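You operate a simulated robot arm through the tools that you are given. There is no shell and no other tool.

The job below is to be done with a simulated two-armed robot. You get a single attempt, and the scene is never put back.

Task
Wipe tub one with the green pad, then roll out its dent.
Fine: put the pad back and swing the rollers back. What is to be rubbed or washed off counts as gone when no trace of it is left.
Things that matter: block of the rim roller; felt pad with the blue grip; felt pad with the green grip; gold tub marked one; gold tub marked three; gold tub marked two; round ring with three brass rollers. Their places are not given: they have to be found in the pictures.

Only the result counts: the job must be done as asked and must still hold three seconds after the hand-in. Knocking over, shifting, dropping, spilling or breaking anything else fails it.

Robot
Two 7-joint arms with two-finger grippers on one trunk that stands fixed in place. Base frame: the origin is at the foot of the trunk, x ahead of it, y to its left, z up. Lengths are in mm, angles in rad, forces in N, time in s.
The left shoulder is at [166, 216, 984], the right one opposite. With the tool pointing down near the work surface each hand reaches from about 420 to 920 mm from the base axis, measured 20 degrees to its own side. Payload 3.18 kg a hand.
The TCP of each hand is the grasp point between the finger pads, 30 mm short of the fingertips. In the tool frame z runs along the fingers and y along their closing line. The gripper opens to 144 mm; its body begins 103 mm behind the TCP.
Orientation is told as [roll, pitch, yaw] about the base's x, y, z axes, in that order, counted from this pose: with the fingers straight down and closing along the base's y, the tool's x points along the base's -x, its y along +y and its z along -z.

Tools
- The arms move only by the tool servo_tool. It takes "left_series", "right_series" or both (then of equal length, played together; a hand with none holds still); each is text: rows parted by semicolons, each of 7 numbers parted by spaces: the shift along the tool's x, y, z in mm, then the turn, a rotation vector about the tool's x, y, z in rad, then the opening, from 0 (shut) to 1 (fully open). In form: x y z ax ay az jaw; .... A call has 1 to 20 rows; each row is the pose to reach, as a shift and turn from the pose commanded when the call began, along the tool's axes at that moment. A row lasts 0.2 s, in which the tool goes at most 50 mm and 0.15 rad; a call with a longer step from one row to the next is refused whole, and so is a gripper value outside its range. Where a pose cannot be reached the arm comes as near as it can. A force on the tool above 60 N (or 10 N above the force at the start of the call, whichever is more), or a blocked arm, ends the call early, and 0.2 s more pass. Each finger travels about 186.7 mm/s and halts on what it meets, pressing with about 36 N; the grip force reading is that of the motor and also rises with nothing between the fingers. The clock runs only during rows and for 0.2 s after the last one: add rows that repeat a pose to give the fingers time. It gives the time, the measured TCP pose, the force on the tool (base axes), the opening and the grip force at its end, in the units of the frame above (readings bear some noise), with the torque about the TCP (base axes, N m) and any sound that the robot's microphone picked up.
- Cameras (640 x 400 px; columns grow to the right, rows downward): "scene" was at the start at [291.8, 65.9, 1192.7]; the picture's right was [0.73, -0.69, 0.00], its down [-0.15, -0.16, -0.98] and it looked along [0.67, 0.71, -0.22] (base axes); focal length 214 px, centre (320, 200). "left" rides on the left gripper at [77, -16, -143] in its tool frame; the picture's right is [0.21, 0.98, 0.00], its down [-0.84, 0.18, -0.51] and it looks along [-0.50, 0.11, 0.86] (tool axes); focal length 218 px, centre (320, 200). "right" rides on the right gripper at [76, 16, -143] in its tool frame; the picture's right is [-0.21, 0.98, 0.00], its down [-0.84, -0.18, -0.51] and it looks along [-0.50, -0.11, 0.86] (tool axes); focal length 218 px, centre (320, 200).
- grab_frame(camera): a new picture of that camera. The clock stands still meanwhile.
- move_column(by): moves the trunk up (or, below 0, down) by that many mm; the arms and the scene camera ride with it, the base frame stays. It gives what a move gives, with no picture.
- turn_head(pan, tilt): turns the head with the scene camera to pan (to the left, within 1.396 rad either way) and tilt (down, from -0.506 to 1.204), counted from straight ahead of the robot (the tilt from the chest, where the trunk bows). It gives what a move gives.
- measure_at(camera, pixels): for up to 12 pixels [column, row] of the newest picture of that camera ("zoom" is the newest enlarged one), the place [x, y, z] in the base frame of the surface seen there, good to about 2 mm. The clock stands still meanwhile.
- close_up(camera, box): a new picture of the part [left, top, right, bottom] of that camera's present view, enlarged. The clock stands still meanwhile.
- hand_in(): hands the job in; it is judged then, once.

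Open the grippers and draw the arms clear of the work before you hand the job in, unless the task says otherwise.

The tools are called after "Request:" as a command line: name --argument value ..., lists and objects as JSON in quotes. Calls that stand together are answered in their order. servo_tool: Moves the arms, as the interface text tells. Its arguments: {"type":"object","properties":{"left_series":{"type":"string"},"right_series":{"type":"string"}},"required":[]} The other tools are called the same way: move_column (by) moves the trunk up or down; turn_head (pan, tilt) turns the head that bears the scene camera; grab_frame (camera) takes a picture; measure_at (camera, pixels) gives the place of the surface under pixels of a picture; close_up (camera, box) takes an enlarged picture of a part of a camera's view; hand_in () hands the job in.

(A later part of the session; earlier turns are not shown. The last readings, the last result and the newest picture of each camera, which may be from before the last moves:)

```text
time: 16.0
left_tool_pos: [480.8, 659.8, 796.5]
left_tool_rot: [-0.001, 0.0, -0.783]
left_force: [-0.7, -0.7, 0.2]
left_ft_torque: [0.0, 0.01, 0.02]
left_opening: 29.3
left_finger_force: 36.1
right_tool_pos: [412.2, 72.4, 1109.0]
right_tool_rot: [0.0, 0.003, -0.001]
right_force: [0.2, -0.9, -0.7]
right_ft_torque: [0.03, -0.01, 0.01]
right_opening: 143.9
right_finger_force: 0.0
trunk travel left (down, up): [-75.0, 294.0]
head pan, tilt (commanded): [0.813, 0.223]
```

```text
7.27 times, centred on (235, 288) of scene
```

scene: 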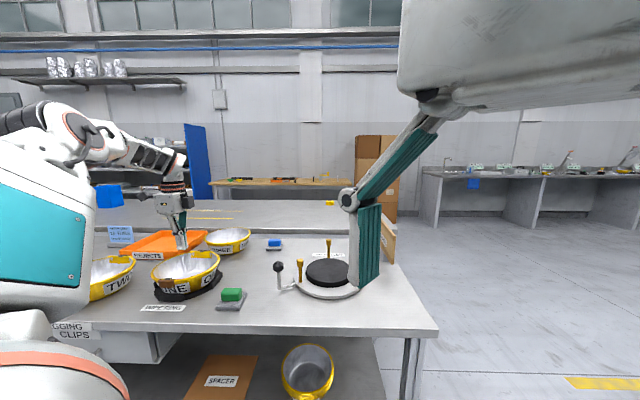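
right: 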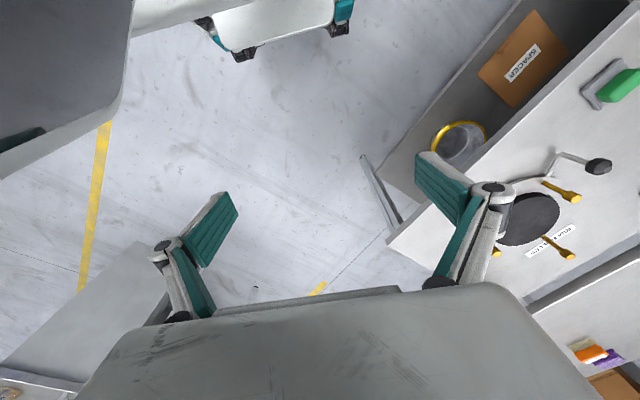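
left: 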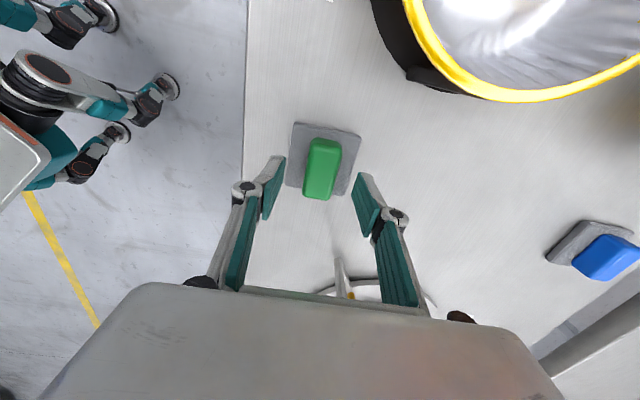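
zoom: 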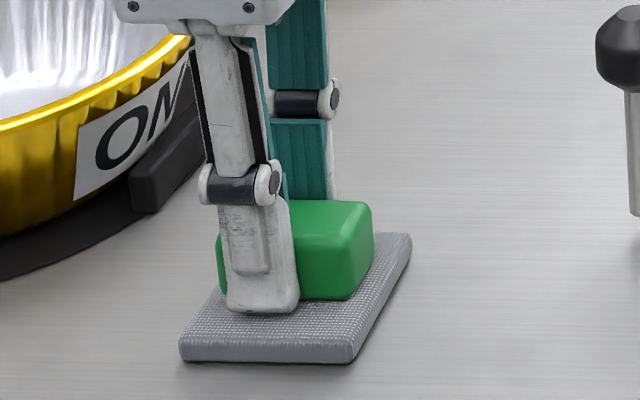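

Contact looks good. I lift slowly 2 mm per row to 12 mm and check that the opening stays near 29.

Request:
servo_tool --left_series "0 0 -1 0 0 0 0;0 0 -2 0 0 0 0;0 0 -4 0 0 0 0;0 0 -6 0 0 0 0;0 0 -8 0 0 0 0;0 0 -10 0 0 0 0;0 0 -12 0 0 0 0;0 0 -12 0 0 0 0"

Request:
close_up --camera "scene" --box '[205, 260, 265, 315]'

Request:
close_up --camera "left" --box '[260, 110, 380, 230]'

```text
time: 17.8
left_tool_pos: [481.3, 659.4, 808.4]
left_tool_rot: [0.0, -0.001, -0.785]
left_force: [0.1, 0.0, -0.2]
left_ft_torque: [0.04, 0.01, -0.01]
left_opening: 29.0
left_finger_force: 35.6
right_tool_pos: [412.2, 71.2, 1108.0]
right_tool_rot: [0.0, 0.001, 0.0]
right_force: [-0.3, -0.7, -0.4]
right_ft_torque: [-0.02, 0.0, -0.03]
right_opening: 144.1
right_finger_force: 0.1
trunk travel left (down, up): [-75.0, 294.0]
head pan, tilt (commanded): [0.813, 0.223]
```

```text
7.27 times, centred on (235, 288) of scene
```

zoom: 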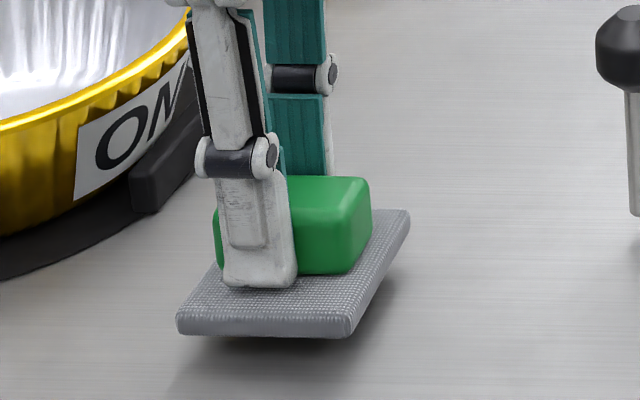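

```text
3.33 times, centred on (320, 170) of left
```

zoom: 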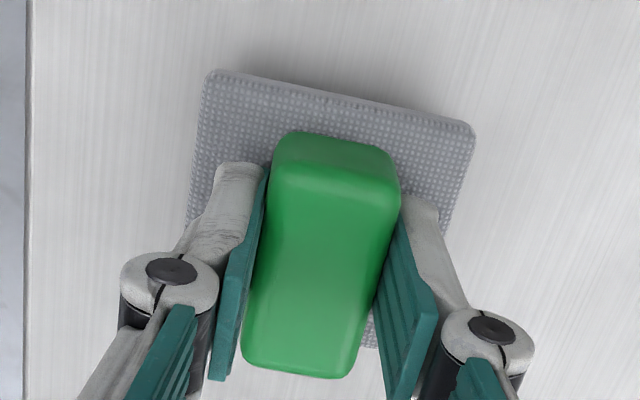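

The pad is lifted and firmly held. I lift gently to z≈900, then carry it at lower speed.

Request:
servo_tool --left_series "0 0 -3 0 0 0 0;0 0 -8 0 0 0 0;0 0 -15 0 0 0 0;0 0 -23 0 0 0 0;0 0 -32 0 0 0 0;0 0 -41 0 0 0 0;0 0 -50 0 0 0 0;0 0 -59 0 0 0 0;0 0 -68 0 0 0 0;0 0 -77 0 0 0 0;0 0 -84 0 0 0 0;0 0 -90 0 0 0 0;0 0 -94 0 0 0 0;0 0 -96 0 0 0 0;0 0 -96 0 0 0 0"

Request:
close_up --camera "scene" --box '[195, 230, 265, 300]'

```text
time: 21.0
left_tool_pos: [480.7, 659.1, 902.3]
left_tool_rot: [0.0, 0.001, -0.784]
left_force: [-0.9, 0.0, -0.7]
left_ft_torque: [0.01, 0.01, 0.0]
left_opening: 29.1
left_finger_force: 35.9
right_tool_pos: [412.4, 71.0, 1108.1]
right_tool_rot: [-0.001, 0.0, 0.001]
right_force: [-0.7, 0.5, 0.6]
right_ft_torque: [0.0, 0.0, -0.01]
right_opening: 144.0
right_finger_force: 0.1
trunk travel left (down, up): [-75.0, 294.0]
head pan, tilt (commanded): [0.813, 0.223]
```

```text
5.71 times, centred on (230, 265) of scene
```

zoom: 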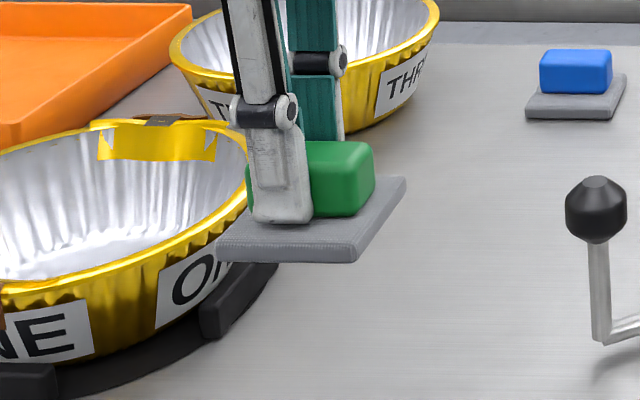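

Still held. Now I carry it over tub one's centre at about 15 mm per row.

Request:
servo_tool --left_series "6 3 0 0 0 0 0;15 7 0 0 0 0 0;28 13 0 0 0 0 0;42 20 0 0 0 0 0;56 26 0 0 0 0 0;70 33 0 0 0 0 0;84 39 0 0 0 0 0;98 46 0 0 0 0 0;112 52 0 0 0 0 0;126 59 0 0 0 0 0;140 65 0 0 0 0 0;154 72 0 0 0 0 0;166 78 0 0 0 0 0;176 83 0 0 0 0 0;183 86 0 0 0 0 0;186.7 87.7 0 0 0 0 0;186.7 87.7 0 0 0 0 0;186.7 87.7 0 0 0 0 0"

Request:
grab_frame --camera "left"

Request:
close_up --camera "scene" --box '[140, 220, 240, 310]'

```text
time: 24.8
left_tool_pos: [411.1, 851.6, 903.4]
left_tool_rot: [0.0, 0.001, -0.784]
left_force: [-0.1, 0.3, -0.9]
left_ft_torque: [-0.02, 0.02, -0.01]
left_opening: 29.2
left_finger_force: 36.1
right_tool_pos: [412.7, 70.6, 1107.6]
right_tool_rot: [0.0, 0.002, 0.0]
right_force: [0.1, -0.2, 0.1]
right_ft_torque: [0.01, 0.02, 0.0]
right_opening: 144.2
right_finger_force: 0.1
trunk travel left (down, up): [-75.0, 294.0]
head pan, tilt (commanded): [0.813, 0.223]
```

```text
taken
```

left: 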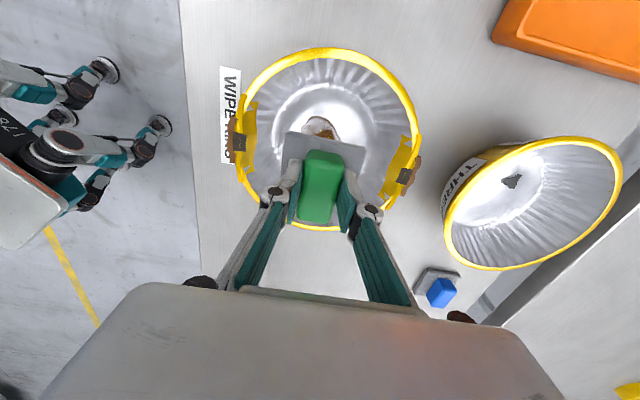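

```text
4.44 times, centred on (190, 265) of scene
```

zoom: 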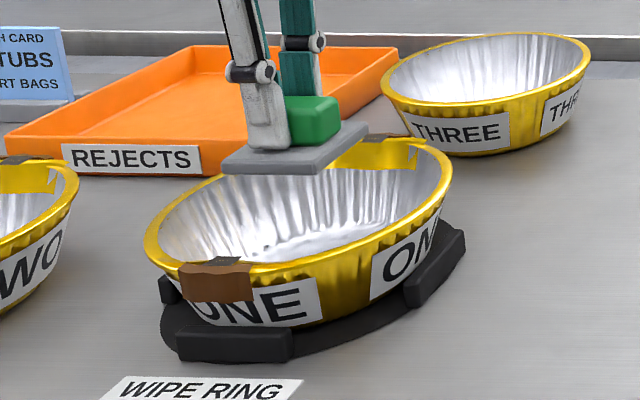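

The pad is over the tub. I measure rim points in this view to verify the tub centre relative to the hand.

Request:
measure_at --camera "left" --pixels '[[327, 50], [285, 60], [258, 83], [375, 64], [402, 90], [415, 125], [390, 205], [255, 200], [328, 126], [314, 118], [320, 130], [275, 140]]'

```text
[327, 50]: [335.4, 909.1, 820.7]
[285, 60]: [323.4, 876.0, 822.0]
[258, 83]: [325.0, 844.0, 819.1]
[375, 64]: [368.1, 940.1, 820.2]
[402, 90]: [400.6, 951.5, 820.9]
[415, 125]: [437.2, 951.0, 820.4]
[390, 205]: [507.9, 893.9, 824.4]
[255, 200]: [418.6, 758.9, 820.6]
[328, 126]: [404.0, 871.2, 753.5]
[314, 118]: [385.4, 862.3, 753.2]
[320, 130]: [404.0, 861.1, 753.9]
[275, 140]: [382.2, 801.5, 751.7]
```

The tub centre is about (415.5, 856) and the stain centre (413, 853); the felt centre sits ~(+3,−1.5) from TCP. I lower the pad into the tub to ~5 mm above the floor.

Request:
servo_tool --left_series "1 1 5 0 0 0 0;2 2 15 0 0 0 0;2.1 2.1 27 0 0 0 0;2.1 2.1 40 0 0 0 0;2.1 2.1 53 0 0 0 0;2.1 2.1 65 0 0 0 0;2.1 2.1 76 0 0 0 0;2.1 2.1 85 0 0 0 0;2.1 2.1 92 0 0 0 0;2.1 2.1 96 0 0 0 0;2.1 2.1 98 0 0 0 0;2.1 2.1 98 0 0 0 0"

Request:
grab_frame --camera "left"

Request:
close_up --camera "scene" --box '[140, 220, 240, 310]'

```text
time: 27.4
left_tool_pos: [411.2, 855.8, 805.6]
left_tool_rot: [0.002, 0.001, -0.783]
left_force: [0.1, 0.2, 0.4]
left_ft_torque: [-0.02, 0.0, 0.0]
left_opening: 29.1
left_finger_force: 36.0
right_tool_pos: [412.7, 71.7, 1107.8]
right_tool_rot: [-0.001, 0.001, 0.0]
right_force: [0.0, -0.8, -0.5]
right_ft_torque: [0.0, 0.02, 0.01]
right_opening: 143.8
right_finger_force: 0.0
trunk travel left (down, up): [-75.0, 294.0]
head pan, tilt (commanded): [0.813, 0.223]
```

```text
taken
```

left: 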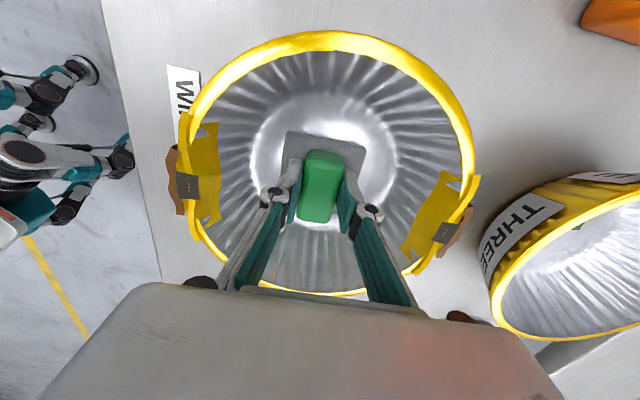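

```text
4.44 times, centred on (190, 265) of scene
```

zoom: 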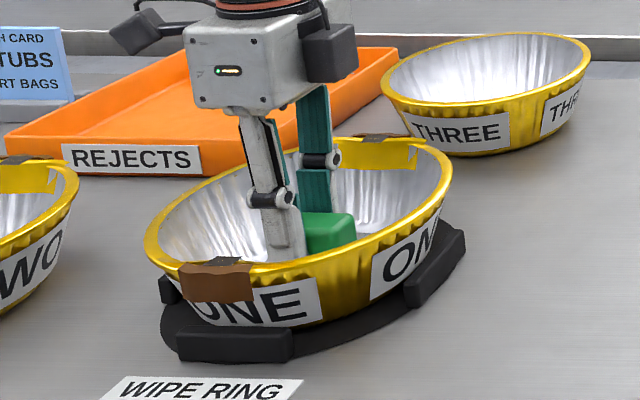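

The pad is inside the tub, just above the floor. I lower in 1 mm steps to touch and read the force.

Request:
servo_tool --left_series "0 0 2 0 0 0 0;0 0 4 0 0 0 0;0 0 5 0 0 0 0;0 0 6 0 0 0 0;0 0 6 0 0 0 0"

```text
time: 28.6
left_tool_pos: [411.3, 854.8, 799.7]
left_tool_rot: [-0.001, 0.001, -0.783]
left_force: [0.4, -0.2, -0.4]
left_ft_torque: [-0.02, -0.01, 0.02]
left_opening: 29.1
left_finger_force: 35.9
right_tool_pos: [413.0, 71.5, 1108.0]
right_tool_rot: [-0.002, 0.002, -0.001]
right_force: [0.6, -0.1, -0.1]
right_ft_torque: [-0.02, -0.01, -0.04]
right_opening: 143.8
right_finger_force: 0.1
trunk travel left (down, up): [-75.0, 294.0]
head pan, tilt (commanded): [0.813, 0.223]
```

No contact force yet at z=799.7; I go lower in 1 mm steps.

Request:
servo_tool --left_series "0 0 1 0 0 0 0;0 0 2 0 0 0 0;0 0 3 0 0 0 0;0 0 3 0 0 0 0"

```text
time: 29.6
left_tool_pos: [411.9, 855.6, 799.1]
left_tool_rot: [0.003, -0.001, -0.784]
left_force: [0.5, 0.4, 11.1]
left_ft_torque: [-0.08, -0.05, 0.02]
left_opening: 28.6
left_finger_force: 36.0
right_tool_pos: [412.4, 71.9, 1108.5]
right_tool_rot: [0.002, 0.0, 0.0]
right_force: [0.5, 0.9, -0.3]
right_ft_torque: [-0.02, 0.02, 0.0]
right_opening: 144.1
right_finger_force: 0.1
trunk travel left (down, up): [-75.0, 294.0]
head pan, tilt (commanded): [0.813, 0.223]
```

Contact at 11 N. I rub with strokes of up to 14 mm along both tool axes under about 15 N.

Request:
servo_tool --left_series "7 0 1 0 0 0 0;14 0 1 0 0 0 0;7 0 1 0 0 0 0;0 0 1 0 0 0 0;-7 0 1 0 0 0 0;-14 0 1 0 0 0 0;-7 0 1 0 0 0 0;0 0 1 0 0 0 0;0 7 1 0 0 0 0;0 14 1 0 0 0 0;0 7 1 0 0 0 0;0 0 1 0 0 0 0;0 -7 1 0 0 0 0;0 -14 1 0 0 0 0;0 -7 1 0 0 0 0;0 0 1 0 0 0 0;7 7 1 0 0 0 0;0 0 1 0 0 0 0;-7 -7 1 0 0 0 0;0 0 1 0 0 0 0"

Request:
close_up --camera "left" --box '[220, 70, 420, 230]'

```text
time: 33.8
left_tool_pos: [409.9, 851.7, 797.9]
left_tool_rot: [0.0, -0.004, -0.782]
left_force: [-0.8, -10.1, 22.0]
left_ft_torque: [-0.23, 0.22, 0.09]
left_opening: 29.1
left_finger_force: 35.8
right_tool_pos: [412.0, 68.9, 1108.9]
right_tool_rot: [0.002, 0.0, 0.001]
right_force: [-0.2, -0.5, 0.6]
right_ft_torque: [-0.03, 0.0, -0.03]
right_opening: 144.0
right_finger_force: 0.1
trunk travel left (down, up): [-75.0, 294.0]
head pan, tilt (commanded): [0.813, 0.223]
```

```text
2.50 times, centred on (320, 150) of left
```

zoom: 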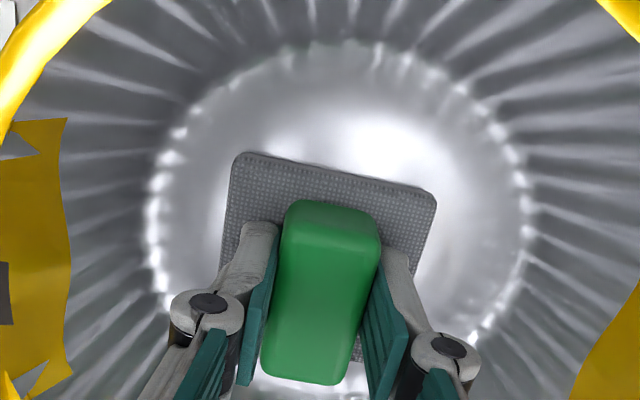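

The pad still grips well, 22 N down. I do a second round with circular and diagonal strokes.

Request:
servo_tool --left_series "7 3 0 0 0 0 0;12 5 0 0 0 0 0;9 9 0 0 0 0 0;4 12 0 0 0 0 0;-3 12 0 0 0 0 0;-9 9 0 0 0 0 0;-12 3 0 0 0 0 0;-12 -4 0 0 0 0 0;-9 -9 0 0 0 0 0;-3 -12 0 0 0 0 0;4 -12 0 0 0 0 0;9 -9 0 0 0 0 0;12 -3 0 0 0 0 0;6 0 0 0 0 0 0;0 0 0 0 0 0 0;-7 5 0 0 0 0 0;-10 10 0 0 0 0 0;-3 3 0 0 0 0 0;5 -5 0 0 0 0 0;0 0 0 0 0 0 0"

Request:
servo_tool --left_series "0 0 -3 0 0 0 0;0 0 -10 0 0 0 0;0 0 -20 0 0 0 0;0 0 -32 0 0 0 0;0 0 -44 0 0 0 0;0 0 -56 0 0 0 0;0 0 -68 0 0 0 0;0 0 -80 0 0 0 0;0 0 -92 0 0 0 0;0 0 -100 0 0 0 0;0 0 -104 0 0 0 0;0 0 -104 0 0 0 0"

Request:
grab_frame --camera "left"

```text
time: 38.0
left_tool_pos: [407.6, 855.2, 796.9]
left_tool_rot: [0.0, 0.002, -0.783]
left_force: [-9.0, -3.3, 20.7]
left_ft_torque: [-0.12, 0.17, -0.01]
left_opening: 29.0
left_finger_force: 35.7
right_tool_pos: [411.0, 70.1, 1110.9]
right_tool_rot: [0.001, 0.001, 0.0]
right_force: [-0.1, -0.1, -0.7]
right_ft_torque: [-0.02, 0.06, 0.0]
right_opening: 144.0
right_finger_force: 0.2
trunk travel left (down, up): [-75.0, 294.0]
head pan, tilt (commanded): [0.813, 0.223]
```

```text
time: 40.6
left_tool_pos: [412.3, 855.2, 898.6]
left_tool_rot: [0.0, 0.0, -0.783]
left_force: [0.3, -0.8, -0.6]
left_ft_torque: [-0.01, -0.02, 0.03]
left_opening: 29.2
left_finger_force: 35.7
right_tool_pos: [412.7, 71.6, 1109.0]
right_tool_rot: [0.0, 0.002, -0.002]
right_force: [-0.2, -0.1, 0.5]
right_ft_torque: [-0.03, -0.01, 0.0]
right_opening: 144.2
right_finger_force: 0.1
trunk travel left (down, up): [-75.0, 294.0]
head pan, tilt (commanded): [0.813, 0.223]
```

```text
taken
```

left: 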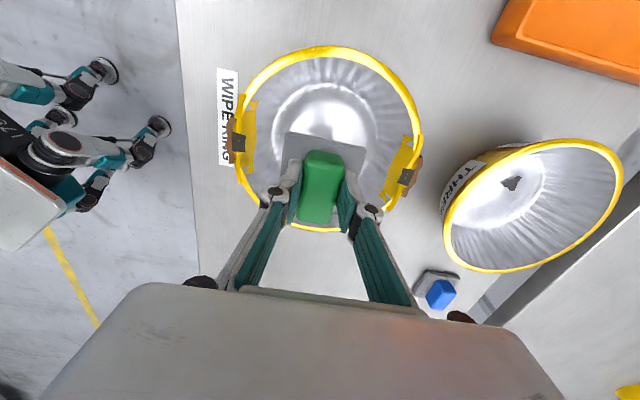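

The visible part of the floor looks clean. I shift the hand 80 mm along tool −x so the camera sees the whole floor.

Request:
servo_tool --left_series "-6 0 0 0 0 0 0;-16 0 0 0 0 0 0;-28 0 0 0 0 0 0;-40 0 0 0 0 0 0;-52 0 0 0 0 0 0;-64 0 0 0 0 0 0;-74 0 0 0 0 0 0;-80 0 0 0 0 0 0;-80 0 0 0 0 0 0"

Request:
grab_frame --camera "left"

Request:
close_up --camera "left" --box '[250, 20, 410, 140]'

```text
time: 42.6
left_tool_pos: [467.8, 799.4, 898.5]
left_tool_rot: [0.001, 0.002, -0.784]
left_force: [-0.2, 0.1, 0.0]
left_ft_torque: [0.01, 0.0, 0.02]
left_opening: 29.1
left_finger_force: 36.0
right_tool_pos: [412.8, 71.5, 1108.9]
right_tool_rot: [0.0, 0.003, 0.001]
right_force: [0.7, 0.2, -0.6]
right_ft_torque: [0.0, 0.0, 0.01]
right_opening: 144.2
right_finger_force: 0.1
trunk travel left (down, up): [-75.0, 294.0]
head pan, tilt (commanded): [0.813, 0.223]
```

```text
taken
```

left: 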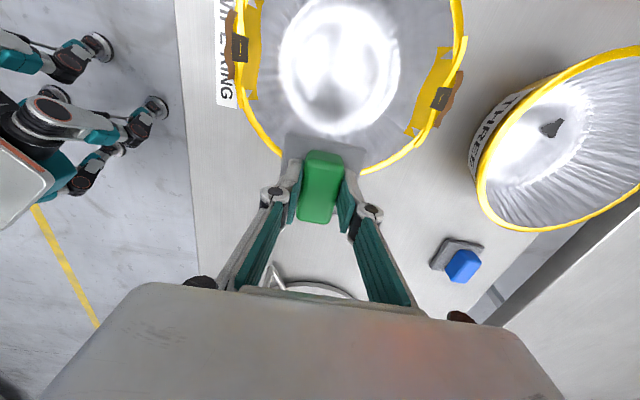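

```text
3.33 times, centred on (330, 80) of left
```

zoom: 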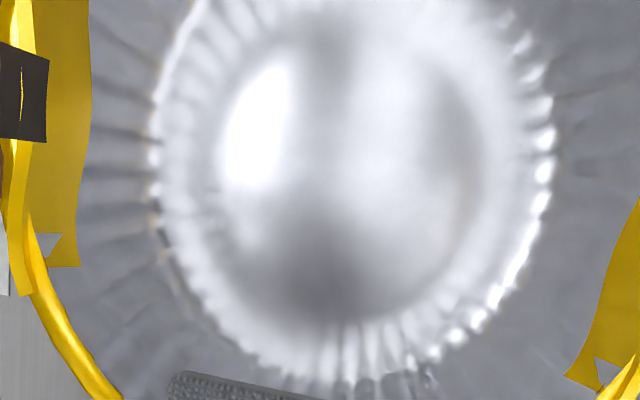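

The floor looks clean of brown. I zoom in further to be sure no trace remains.

Request:
close_up --camera "left" --box '[295, 30, 385, 110]'

Request:
close_up --camera "left" --box '[300, 60, 380, 140]'

```text
5.00 times, centred on (340, 70) of left
```

zoom: 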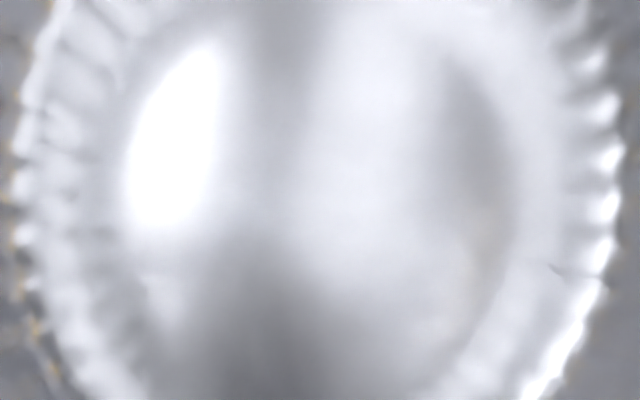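

```text
5.00 times, centred on (340, 100) of left
```

zoom: 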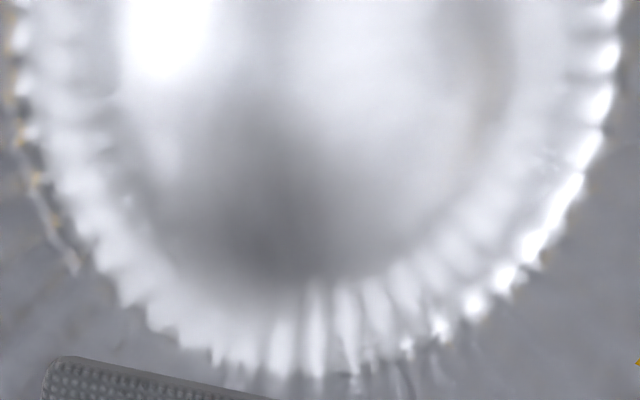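

The stain is fully gone; only metal reflections remain. I carry the pad back above its original place at TCP ≈ (478, 654).

Request:
servo_tool --left_series "-5 -4 0 0 0 0 0;-13 -11 0 0 0 0 0;-23 -20 0 0 0 0 0;-34 -29 0 0 0 0 0;-45 -39 0 0 0 0 0;-56 -48 0 0 0 0 0;-67 -58 0 0 0 0 0;-78 -67 0 0 0 0 0;-88 -76 0 0 0 0 0;-97 -84 0 0 0 0 0;-104 -90 0 0 0 0 0;-109 -94 0 0 0 0 0;-110 -95.4 0 0 0 0 0;-110 -95.4 0 0 0 0 0;-110 -95.4 0 0 0 0 0"

Request:
servo_tool --left_series "0 0 5 0 0 0 0;0 0 14 0 0 0 0;0 0 25 0 0 0 0;0 0 37 0 0 0 0;0 0 49 0 0 0 0;0 0 61 0 0 0 0;0 0 72 0 0 0 0;0 0 82 0 0 0 0;0 0 89 0 0 0 0;0 0 93 0 0 0 0;0 0 93 0 0 0 0"

Request:
close_up --camera "scene" --box '[208, 282, 254, 318]'

Request:
close_up --camera "left" --box '[260, 110, 380, 230]'

```text
time: 45.8
left_tool_pos: [479.2, 654.2, 900.1]
left_tool_rot: [0.0, -0.002, -0.784]
left_force: [-0.3, 0.2, -1.2]
left_ft_torque: [0.01, -0.02, 0.01]
left_opening: 28.9
left_finger_force: 36.3
right_tool_pos: [412.3, 71.8, 1109.0]
right_tool_rot: [0.0, 0.002, 0.001]
right_force: [-0.2, 0.1, -0.3]
right_ft_torque: [-0.02, -0.01, -0.01]
right_opening: 144.2
right_finger_force: 0.1
trunk travel left (down, up): [-75.0, 294.0]
head pan, tilt (commanded): [0.813, 0.223]
```

```text
time: 48.2
left_tool_pos: [478.9, 653.7, 805.7]
left_tool_rot: [0.001, 0.0, -0.785]
left_force: [0.2, -0.3, -0.3]
left_ft_torque: [0.04, -0.03, 0.02]
left_opening: 28.8
left_finger_force: 35.8
right_tool_pos: [411.7, 71.0, 1107.4]
right_tool_rot: [0.002, 0.002, 0.001]
right_force: [-0.8, 0.4, -0.2]
right_ft_torque: [-0.02, 0.01, 0.0]
right_opening: 144.1
right_finger_force: 0.1
trunk travel left (down, up): [-75.0, 294.0]
head pan, tilt (commanded): [0.813, 0.223]
```

```text
11.11 times, centred on (231, 300) of scene
```

zoom: 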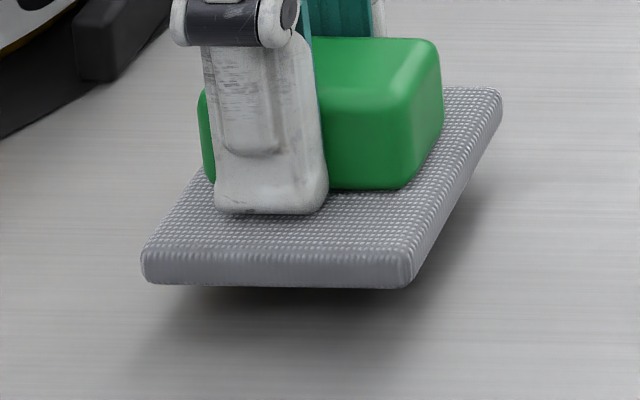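

```text
3.33 times, centred on (320, 170) of left
```

zoom: 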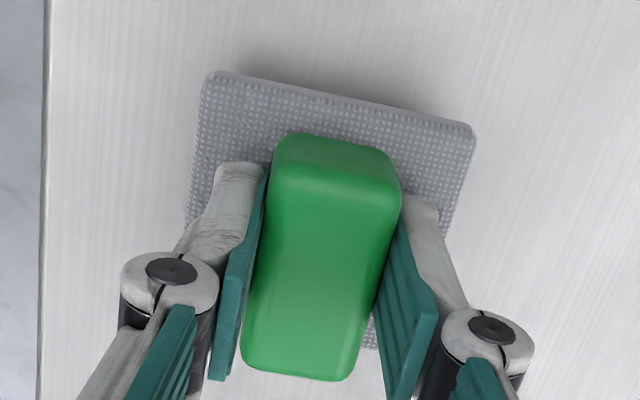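

The felt lines up with the original picture in columns (143 / 410 / 500). I lower the last ~9 mm in small steps until a light touch.

Request:
servo_tool --left_series "0 0 3 0 0 0 0;0 0 6 0 0 0 0;0 0 8 0 0 0 0;0 0 9 0 0 0 0;0 0 9 0 0 0 0"

Request:
close_up --camera "scene" --box '[208, 282, 254, 318]'

```text
time: 49.4
left_tool_pos: [477.2, 653.3, 796.6]
left_tool_rot: [-0.001, 0.001, -0.783]
left_force: [0.0, 0.0, -0.9]
left_ft_torque: [-0.02, 0.01, 0.03]
left_opening: 29.1
left_finger_force: 36.6
right_tool_pos: [413.4, 72.1, 1108.8]
right_tool_rot: [-0.001, 0.0, 0.001]
right_force: [0.2, 0.0, -0.8]
right_ft_torque: [0.0, 0.01, -0.03]
right_opening: 144.0
right_finger_force: 0.1
trunk travel left (down, up): [-75.0, 294.0]
head pan, tilt (commanded): [0.813, 0.223]
```

```text
11.11 times, centred on (231, 300) of scene
```

zoom: 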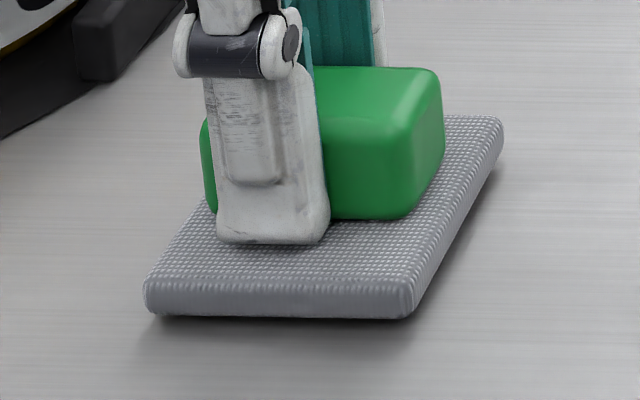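

Not yet touching (force ≈ 0, still ~8 zoom px high). I go down 1 mm at a time.

Request:
servo_tool --left_series "0 0 1 0 0 0 0;0 0 2 0 0 0 0;0 0 2 0 0 0 0"

Request:
close_up --camera "scene" --box '[208, 282, 254, 318]'

```text
time: 50.2
left_tool_pos: [478.4, 655.5, 795.4]
left_tool_rot: [0.002, -0.001, -0.785]
left_force: [0.3, 0.3, -0.1]
left_ft_torque: [-0.01, 0.0, 0.03]
left_opening: 28.8
left_finger_force: 36.0
right_tool_pos: [413.0, 71.5, 1108.1]
right_tool_rot: [0.001, 0.002, -0.001]
right_force: [0.5, -0.7, 0.3]
right_ft_torque: [0.03, 0.02, 0.01]
right_opening: 143.8
right_finger_force: 0.1
trunk travel left (down, up): [-75.0, 294.0]
head pan, tilt (commanded): [0.813, 0.223]
```

```text
11.11 times, centred on (231, 300) of scene
```

zoom: 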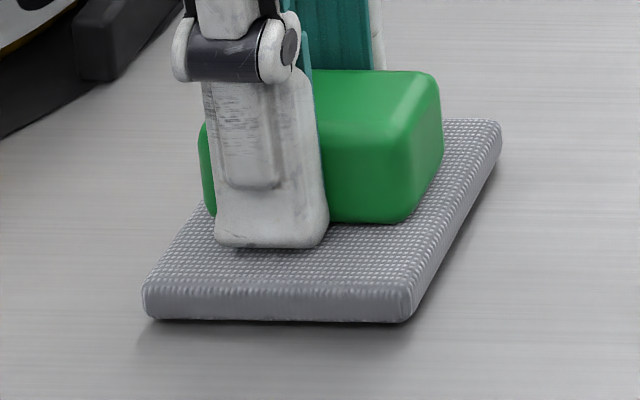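

Nearly there (5 zoom px to go). Another 1–2 mm down.

Request:
servo_tool --left_series "0 0 1 0 0 0 0;0 0 1.5 0 0 0 0;0 0 1.5 0 0 0 0"

Request:
close_up --camera "scene" --box '[208, 282, 254, 318]'

```text
time: 51.0
left_tool_pos: [478.9, 652.8, 795.4]
left_tool_rot: [0.002, -0.002, -0.785]
left_force: [0.2, -1.7, 1.5]
left_ft_torque: [0.08, 0.09, 0.0]
left_opening: 29.2
left_finger_force: 35.6
right_tool_pos: [413.2, 71.0, 1108.4]
right_tool_rot: [-0.001, 0.002, 0.0]
right_force: [-0.3, 0.3, 0.2]
right_ft_torque: [-0.01, 0.04, 0.0]
right_opening: 144.0
right_finger_force: 0.0
trunk travel left (down, up): [-75.0, 294.0]
head pan, tilt (commanded): [0.813, 0.223]
```

```text
11.11 times, centred on (231, 300) of scene
```

zoom: 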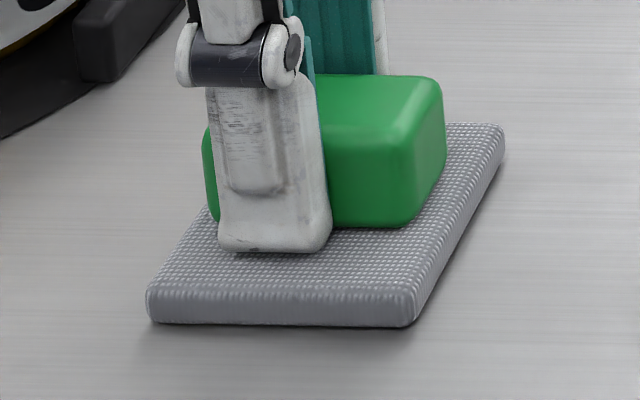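

The felt touches down (1.5 N) and matches the original picture within ~1 mm. I open the jaws and rise.

Request:
servo_tool --left_series "0 0 0 0 0 0 0.22;0 0 0 0 0 0 0.3;0 0 0 0 0 0 0.4;0 0 0 0 0 0 0.4;0 0 -10 0 0 0 0.4;0 0 -30 0 0 0 0.4;0 0 -60 0 0 0 0.4;0 0 -95 0 0 0 0.4;0 0 -130 0 0 0 0.4;0 0 -150 0 0 0 0.4"

Request:
close_up --camera "scene" --box '[208, 282, 254, 318]'

Request:
grab_frame --camera "left"

```text
time: 53.2
left_tool_pos: [476.1, 653.9, 943.6]
left_tool_rot: [0.0, 0.0, -0.784]
left_force: [0.0, 0.1, -0.5]
left_ft_torque: [0.03, 0.03, 0.01]
left_opening: 57.7
left_finger_force: 0.1
right_tool_pos: [412.0, 71.1, 1108.0]
right_tool_rot: [0.0, 0.002, 0.0]
right_force: [1.1, -0.4, -0.4]
right_ft_torque: [0.02, 0.0, 0.03]
right_opening: 144.2
right_finger_force: 0.0
trunk travel left (down, up): [-75.0, 294.0]
head pan, tilt (commanded): [0.813, 0.223]
```

```text
11.11 times, centred on (231, 300) of scene
```

zoom: 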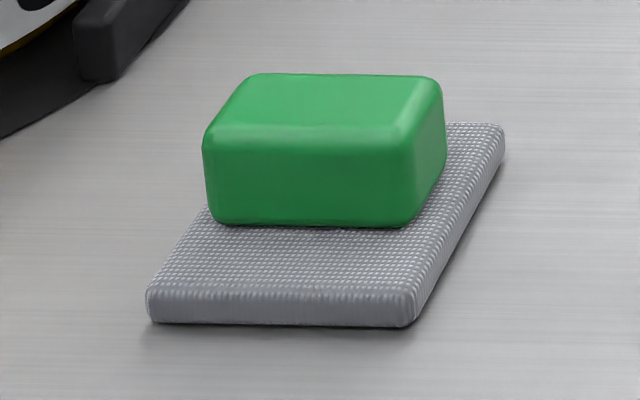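

```text
taken
```

left: 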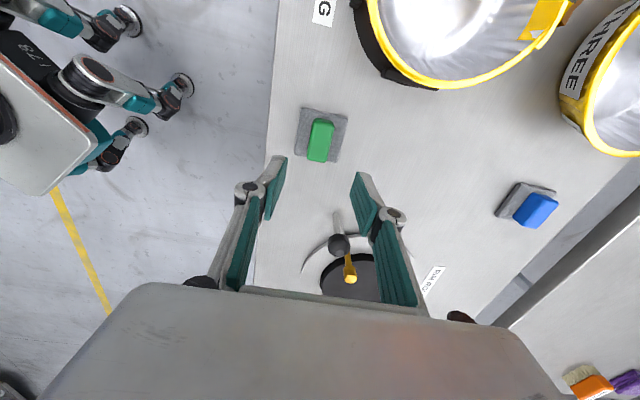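

The pad is back at its original place. Now I move the left hand to view the rim roller from above (yaw 0) for precise measuring.

Request:
servo_tool --left_series "-28 5 -14 0 0 -0.098 0.4;-57 9 -28 0 0 -0.196 0.4;-85 14 -42 0 0 -0.294 0.4;-113 19 -56 0 0 -0.393 0.4;-142 23 -56 0 0 -0.491 0.4;-170 28 -56 0 0 -0.589 0.4;-199 33 -56 0 0 -0.687 0.4;-227 37.5 -56 0 0 -0.785 0.4;-227 37.5 -56 0 0 -0.785 0.4;-227 37.5 -56 0 0 -0.785 0.4"

Request:
grab_frame --camera "left"

Request:
grab_frame --camera "scene"

```text
time: 55.4
left_tool_pos: [663.8, 520.4, 999.3]
left_tool_rot: [0.001, 0.0, 0.003]
left_force: [0.1, 0.3, 0.2]
left_ft_torque: [0.0, 0.03, 0.03]
left_opening: 57.5
left_finger_force: 0.1
right_tool_pos: [413.3, 72.5, 1109.1]
right_tool_rot: [0.002, 0.003, 0.001]
right_force: [0.1, -0.1, -1.0]
right_ft_torque: [-0.02, 0.02, 0.0]
right_opening: 144.1
right_finger_force: 0.1
trunk travel left (down, up): [-75.0, 294.0]
head pan, tilt (commanded): [0.813, 0.223]
```

```text
taken
```

left: 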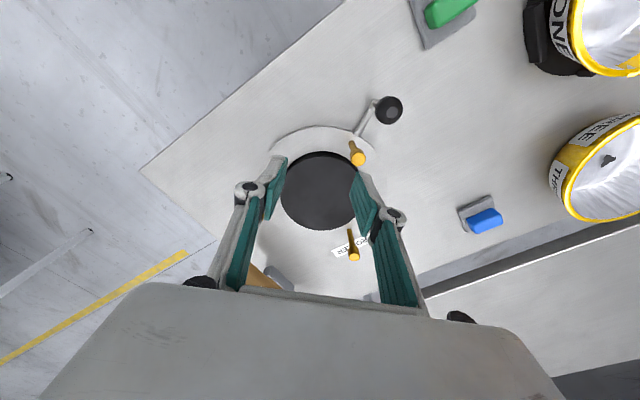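

```text
taken
```

scene: 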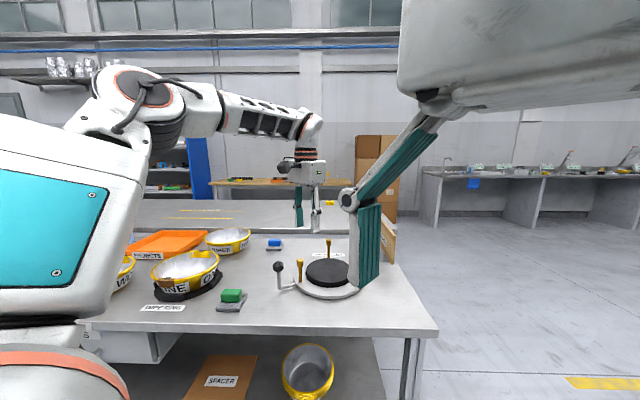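

The right forearm blocks the scene view of the roller, so I move the right hand aside to the right and open the left jaws wide for a clear view.

Request:
servo_tool --left_series "0 0 0 0 0 0 0.6;0 0 0 0 0 0 0.8;0 0 0 0 0 0 1;0 0 0 0 0 0 1;0 0 0 0 0 0 1;0 0 0 0 0 0 1;0 0 0 0 0 0 1;0 0 0 0 0 0 1" --right_series "0 -30 0 0 0 0 1;0 -60 0 0 0 0 1;0 -90 0 0 0 0 1;0 -120 0 0 0 0 1;0 -150 0 0 0 0 1;0 -180 0 0 0 0 1;0 -215 0 0 0 0 1;0 -250 0 0 0 0 1"

Request:
close_up --camera "left" --box '[230, 80, 420, 280]'

Request:
grab_frame --camera "scene"

Request:
close_up --camera "scene" --box '[260, 225, 400, 315]'

```text
time: 55.9
left_tool_pos: [664.7, 520.7, 999.9]
left_tool_rot: [-0.002, 0.001, 0.001]
left_force: [0.4, 0.3, -0.7]
left_ft_torque: [-0.05, 0.02, -0.02]
left_opening: 115.2
left_finger_force: 0.1
right_tool_pos: [416.3, 41.0, 1107.2]
right_tool_rot: [0.0, 0.0, -0.032]
right_force: [9.8, 16.7, 1.0]
right_ft_torque: [-2.68, 1.8, -1.89]
right_opening: 144.1
right_finger_force: 0.0
trunk travel left (down, up): [-75.0, 294.0]
head pan, tilt (commanded): [0.813, 0.223]
stopped in row 2 (right hand): the force on the tool passed its limit at 81 N (the readings are from after the stop); the commanded pose is now the measured one
```

```text
2.00 times, centred on (325, 180) of left
```

zoom: 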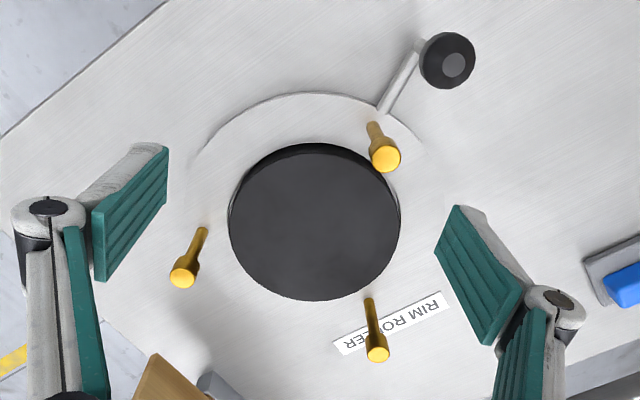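

```text
taken
```

scene: 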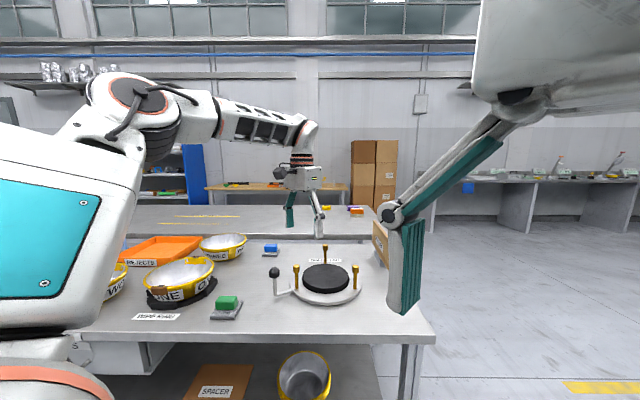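

```text
4.44 times, centred on (330, 270) of scene
```

zoom: 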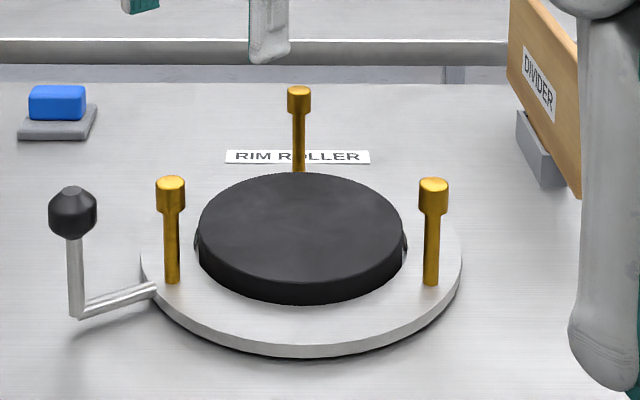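

The right hand was stopped by some contact (81 N) and the scene view shifted slightly. I look through the right camera before any more motion.

Request:
grab_frame --camera "right"

Request:
servo_tool --right_series "0 0 0 0 0 0 1"

Request:
grab_frame --camera "scene"

```text
taken
```

right: 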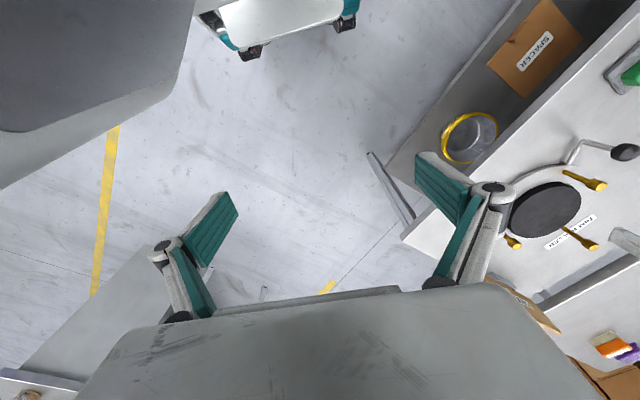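

```text
time: 56.3
left_tool_pos: [666.1, 520.6, 999.8]
left_tool_rot: [0.0, -0.001, 0.0]
left_force: [0.1, 0.8, -0.2]
left_ft_torque: [-0.02, 0.01, 0.0]
left_opening: 115.3
left_finger_force: 0.0
right_tool_pos: [415.8, 39.8, 1107.8]
right_tool_rot: [0.001, -0.001, -0.03]
right_force: [16.5, 21.7, 4.2]
right_ft_torque: [-3.39, 2.93, -2.52]
right_opening: 144.0
right_finger_force: 0.1
trunk travel left (down, up): [-75.0, 294.0]
head pan, tilt (commanded): [0.813, 0.223]
```

```text
taken
```

scene: 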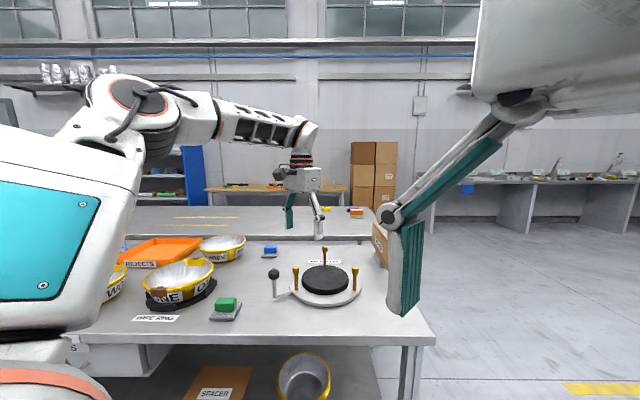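

The right gripper body seems to be leaning on the robot's own head (pushing +x, +y). I back it off forward and to the left first.

Request:
servo_tool --right_series "-10 10 0 0 0 0 1;-30 20 0 0 0 0 1;-60 25 0 0 0 0 1;-90 25 0 0 0 0 1;-90 25 0 0 0 0 1"

Request:
grab_frame --camera "scene"

Request:
grab_frame --camera "right"

```text
time: 57.5
left_tool_pos: [665.1, 519.5, 1001.2]
left_tool_rot: [0.0, -0.002, 0.0]
left_force: [-0.1, 0.4, 0.4]
left_ft_torque: [0.01, 0.01, -0.02]
left_opening: 115.2
left_finger_force: 0.0
right_tool_pos: [506.2, 62.1, 1108.5]
right_tool_rot: [0.0, 0.0, -0.026]
right_force: [-0.8, 0.0, 0.2]
right_ft_torque: [0.0, -0.01, 0.01]
right_opening: 144.1
right_finger_force: 0.1
trunk travel left (down, up): [-75.0, 294.0]
head pan, tilt (commanded): [0.813, 0.223]
```

```text
taken
```

scene: 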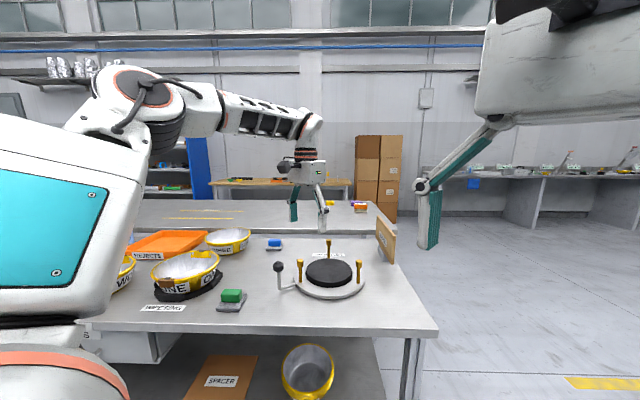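

```text
taken
```

right: 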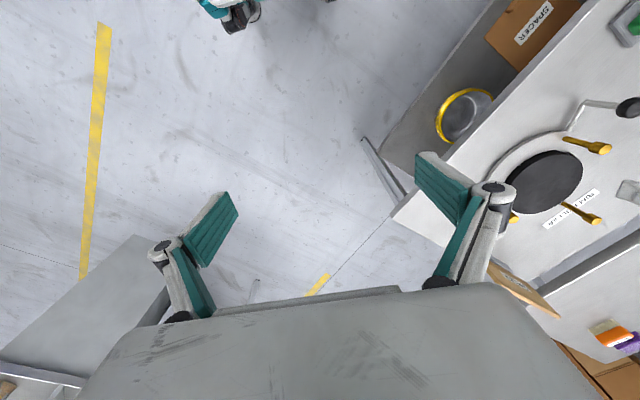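

Head is freed and the view is restored. With the right hand now well forward (x=506), I move it to the right, clear of the work.

Request:
servo_tool --left_series "0 0 0 0 0 0 1;0 0 0 0 0 0 1;0 0 0 0 0 0 1;0 0 0 0 0 0 1;0 0 0 0 0 0 1;0 0 0 0 0 0 1;0 0 0 0 0 0 1;0 0 0 0 0 0 1" --right_series "0 -15 0 0 0 0 1;0 -40 0 0 0 0 1;0 -70 0 0 0 0 1;0 -100 0 0 0 0 1;0 -130 0 0 0 0 1;0 -160 0 0 0 0 1;0 -185 0 0 0 0 1;0 -200 0 0 0 0 1"

Request:
close_up --camera "left" --box '[230, 80, 420, 280]'

Request:
measure_at --camera "zoom" --pixels '[[385, 157], [182, 277], [377, 353], [450, 62], [315, 145], [240, 195], [392, 240], [320, 297], [312, 220], [255, 280], [380, 185], [232, 240]]'

Request:
close_up --camera "scene" --box '[260, 225, 400, 315]'

Request:
measure_at --camera "zoom" --pixels '[[190, 172], [318, 83], [453, 174], [94, 188], [320, 230], [190, 195], [453, 197], [318, 100], [95, 210], [175, 270], [435, 295], [300, 350]]'

```text
time: 59.3
left_tool_pos: [664.7, 519.3, 1000.8]
left_tool_rot: [-0.001, 0.0, 0.003]
left_force: [0.2, -1.2, -0.1]
left_ft_torque: [0.01, -0.01, 0.03]
left_opening: 143.6
left_finger_force: 0.0
right_tool_pos: [501.2, -137.3, 1110.0]
right_tool_rot: [0.0, 0.0, -0.025]
right_force: [-0.1, 0.1, 0.2]
right_ft_torque: [-0.01, 0.01, 0.01]
right_opening: 143.8
right_finger_force: 0.0
trunk travel left (down, up): [-75.0, 294.0]
head pan, tilt (commanded): [0.813, 0.223]
```

```text
2.00 times, centred on (325, 180) of left
```

zoom: 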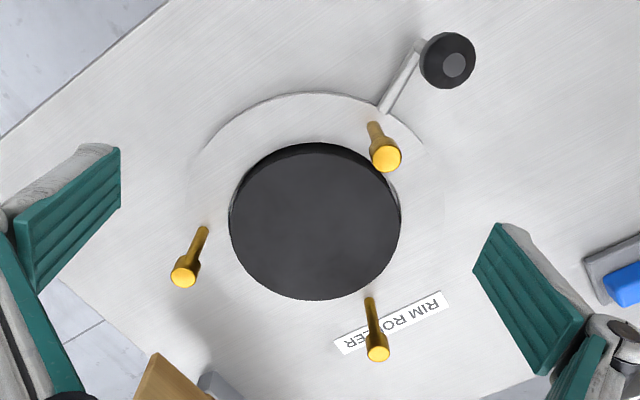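

```text
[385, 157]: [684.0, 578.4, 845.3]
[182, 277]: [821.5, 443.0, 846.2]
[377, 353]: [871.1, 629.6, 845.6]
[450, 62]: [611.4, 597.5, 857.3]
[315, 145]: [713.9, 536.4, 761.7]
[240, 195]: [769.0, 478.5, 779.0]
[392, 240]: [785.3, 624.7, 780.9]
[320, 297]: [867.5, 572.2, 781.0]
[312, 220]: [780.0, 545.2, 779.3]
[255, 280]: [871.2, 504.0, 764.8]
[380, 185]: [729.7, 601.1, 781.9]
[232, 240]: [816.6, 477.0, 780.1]
```

```text
4.44 times, centred on (330, 270) of scene
```

zoom: 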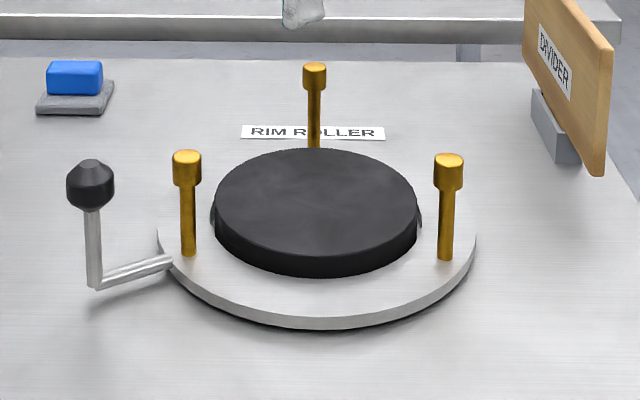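

```text
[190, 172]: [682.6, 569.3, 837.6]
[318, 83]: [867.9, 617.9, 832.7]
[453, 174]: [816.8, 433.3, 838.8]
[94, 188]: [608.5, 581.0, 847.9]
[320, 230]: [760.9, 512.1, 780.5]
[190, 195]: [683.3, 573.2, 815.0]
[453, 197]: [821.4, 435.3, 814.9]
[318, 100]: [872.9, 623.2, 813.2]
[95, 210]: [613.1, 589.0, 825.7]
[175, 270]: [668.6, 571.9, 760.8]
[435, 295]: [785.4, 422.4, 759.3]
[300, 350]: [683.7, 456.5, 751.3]
```

Roller heads fit a circle centred (792, 550) with radius ≈111.6, tops at z≈845.5; knob is at (611, 597), r≈187, angle 165°. I now check the wipe ring's blocks, the divider, and table edges for clearance.

Request:
grab_frame --camera "scene"

Request:
close_up --camera "scene" --box '[145, 245, 235, 310]'

Request:
measure_at --camera "zoom" --pixels '[[120, 345], [250, 345], [180, 335], [460, 268], [520, 200], [490, 230], [340, 320], [330, 262], [470, 180], [250, 262]]'

Request:
measure_at --camera "scene" --pixels '[[436, 326], [388, 240], [380, 228], [392, 262], [388, 250], [300, 325], [383, 243], [376, 240], [420, 300]]'

```text
taken
```

scene: 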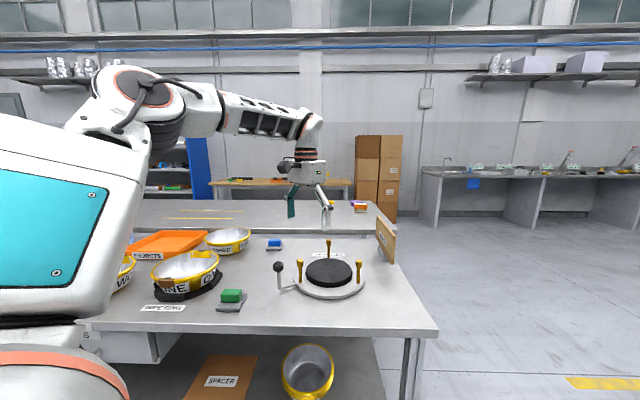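

```text
6.15 times, centred on (190, 278) of scene
```

zoom: 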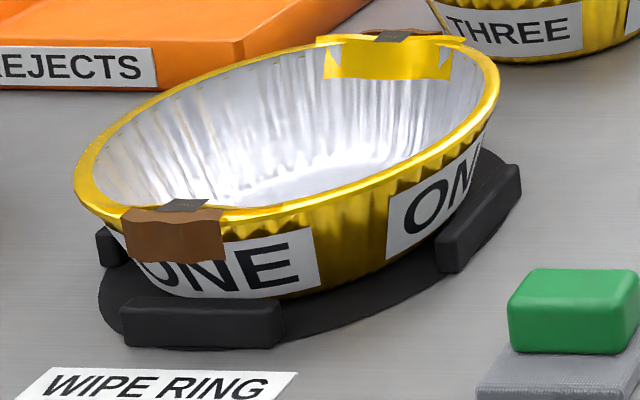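

```text
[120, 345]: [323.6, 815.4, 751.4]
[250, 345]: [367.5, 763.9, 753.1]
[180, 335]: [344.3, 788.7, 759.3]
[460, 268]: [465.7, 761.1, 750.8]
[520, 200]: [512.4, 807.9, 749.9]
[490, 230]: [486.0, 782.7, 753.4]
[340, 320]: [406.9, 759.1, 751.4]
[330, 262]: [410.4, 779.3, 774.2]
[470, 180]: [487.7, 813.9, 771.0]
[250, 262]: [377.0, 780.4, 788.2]
```

```text
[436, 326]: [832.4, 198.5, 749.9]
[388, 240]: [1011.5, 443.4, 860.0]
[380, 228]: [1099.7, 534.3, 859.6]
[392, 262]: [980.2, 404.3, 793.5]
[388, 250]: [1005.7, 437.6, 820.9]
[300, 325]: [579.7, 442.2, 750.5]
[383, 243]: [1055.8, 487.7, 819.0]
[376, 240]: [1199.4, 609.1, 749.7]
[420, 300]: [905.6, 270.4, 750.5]
```

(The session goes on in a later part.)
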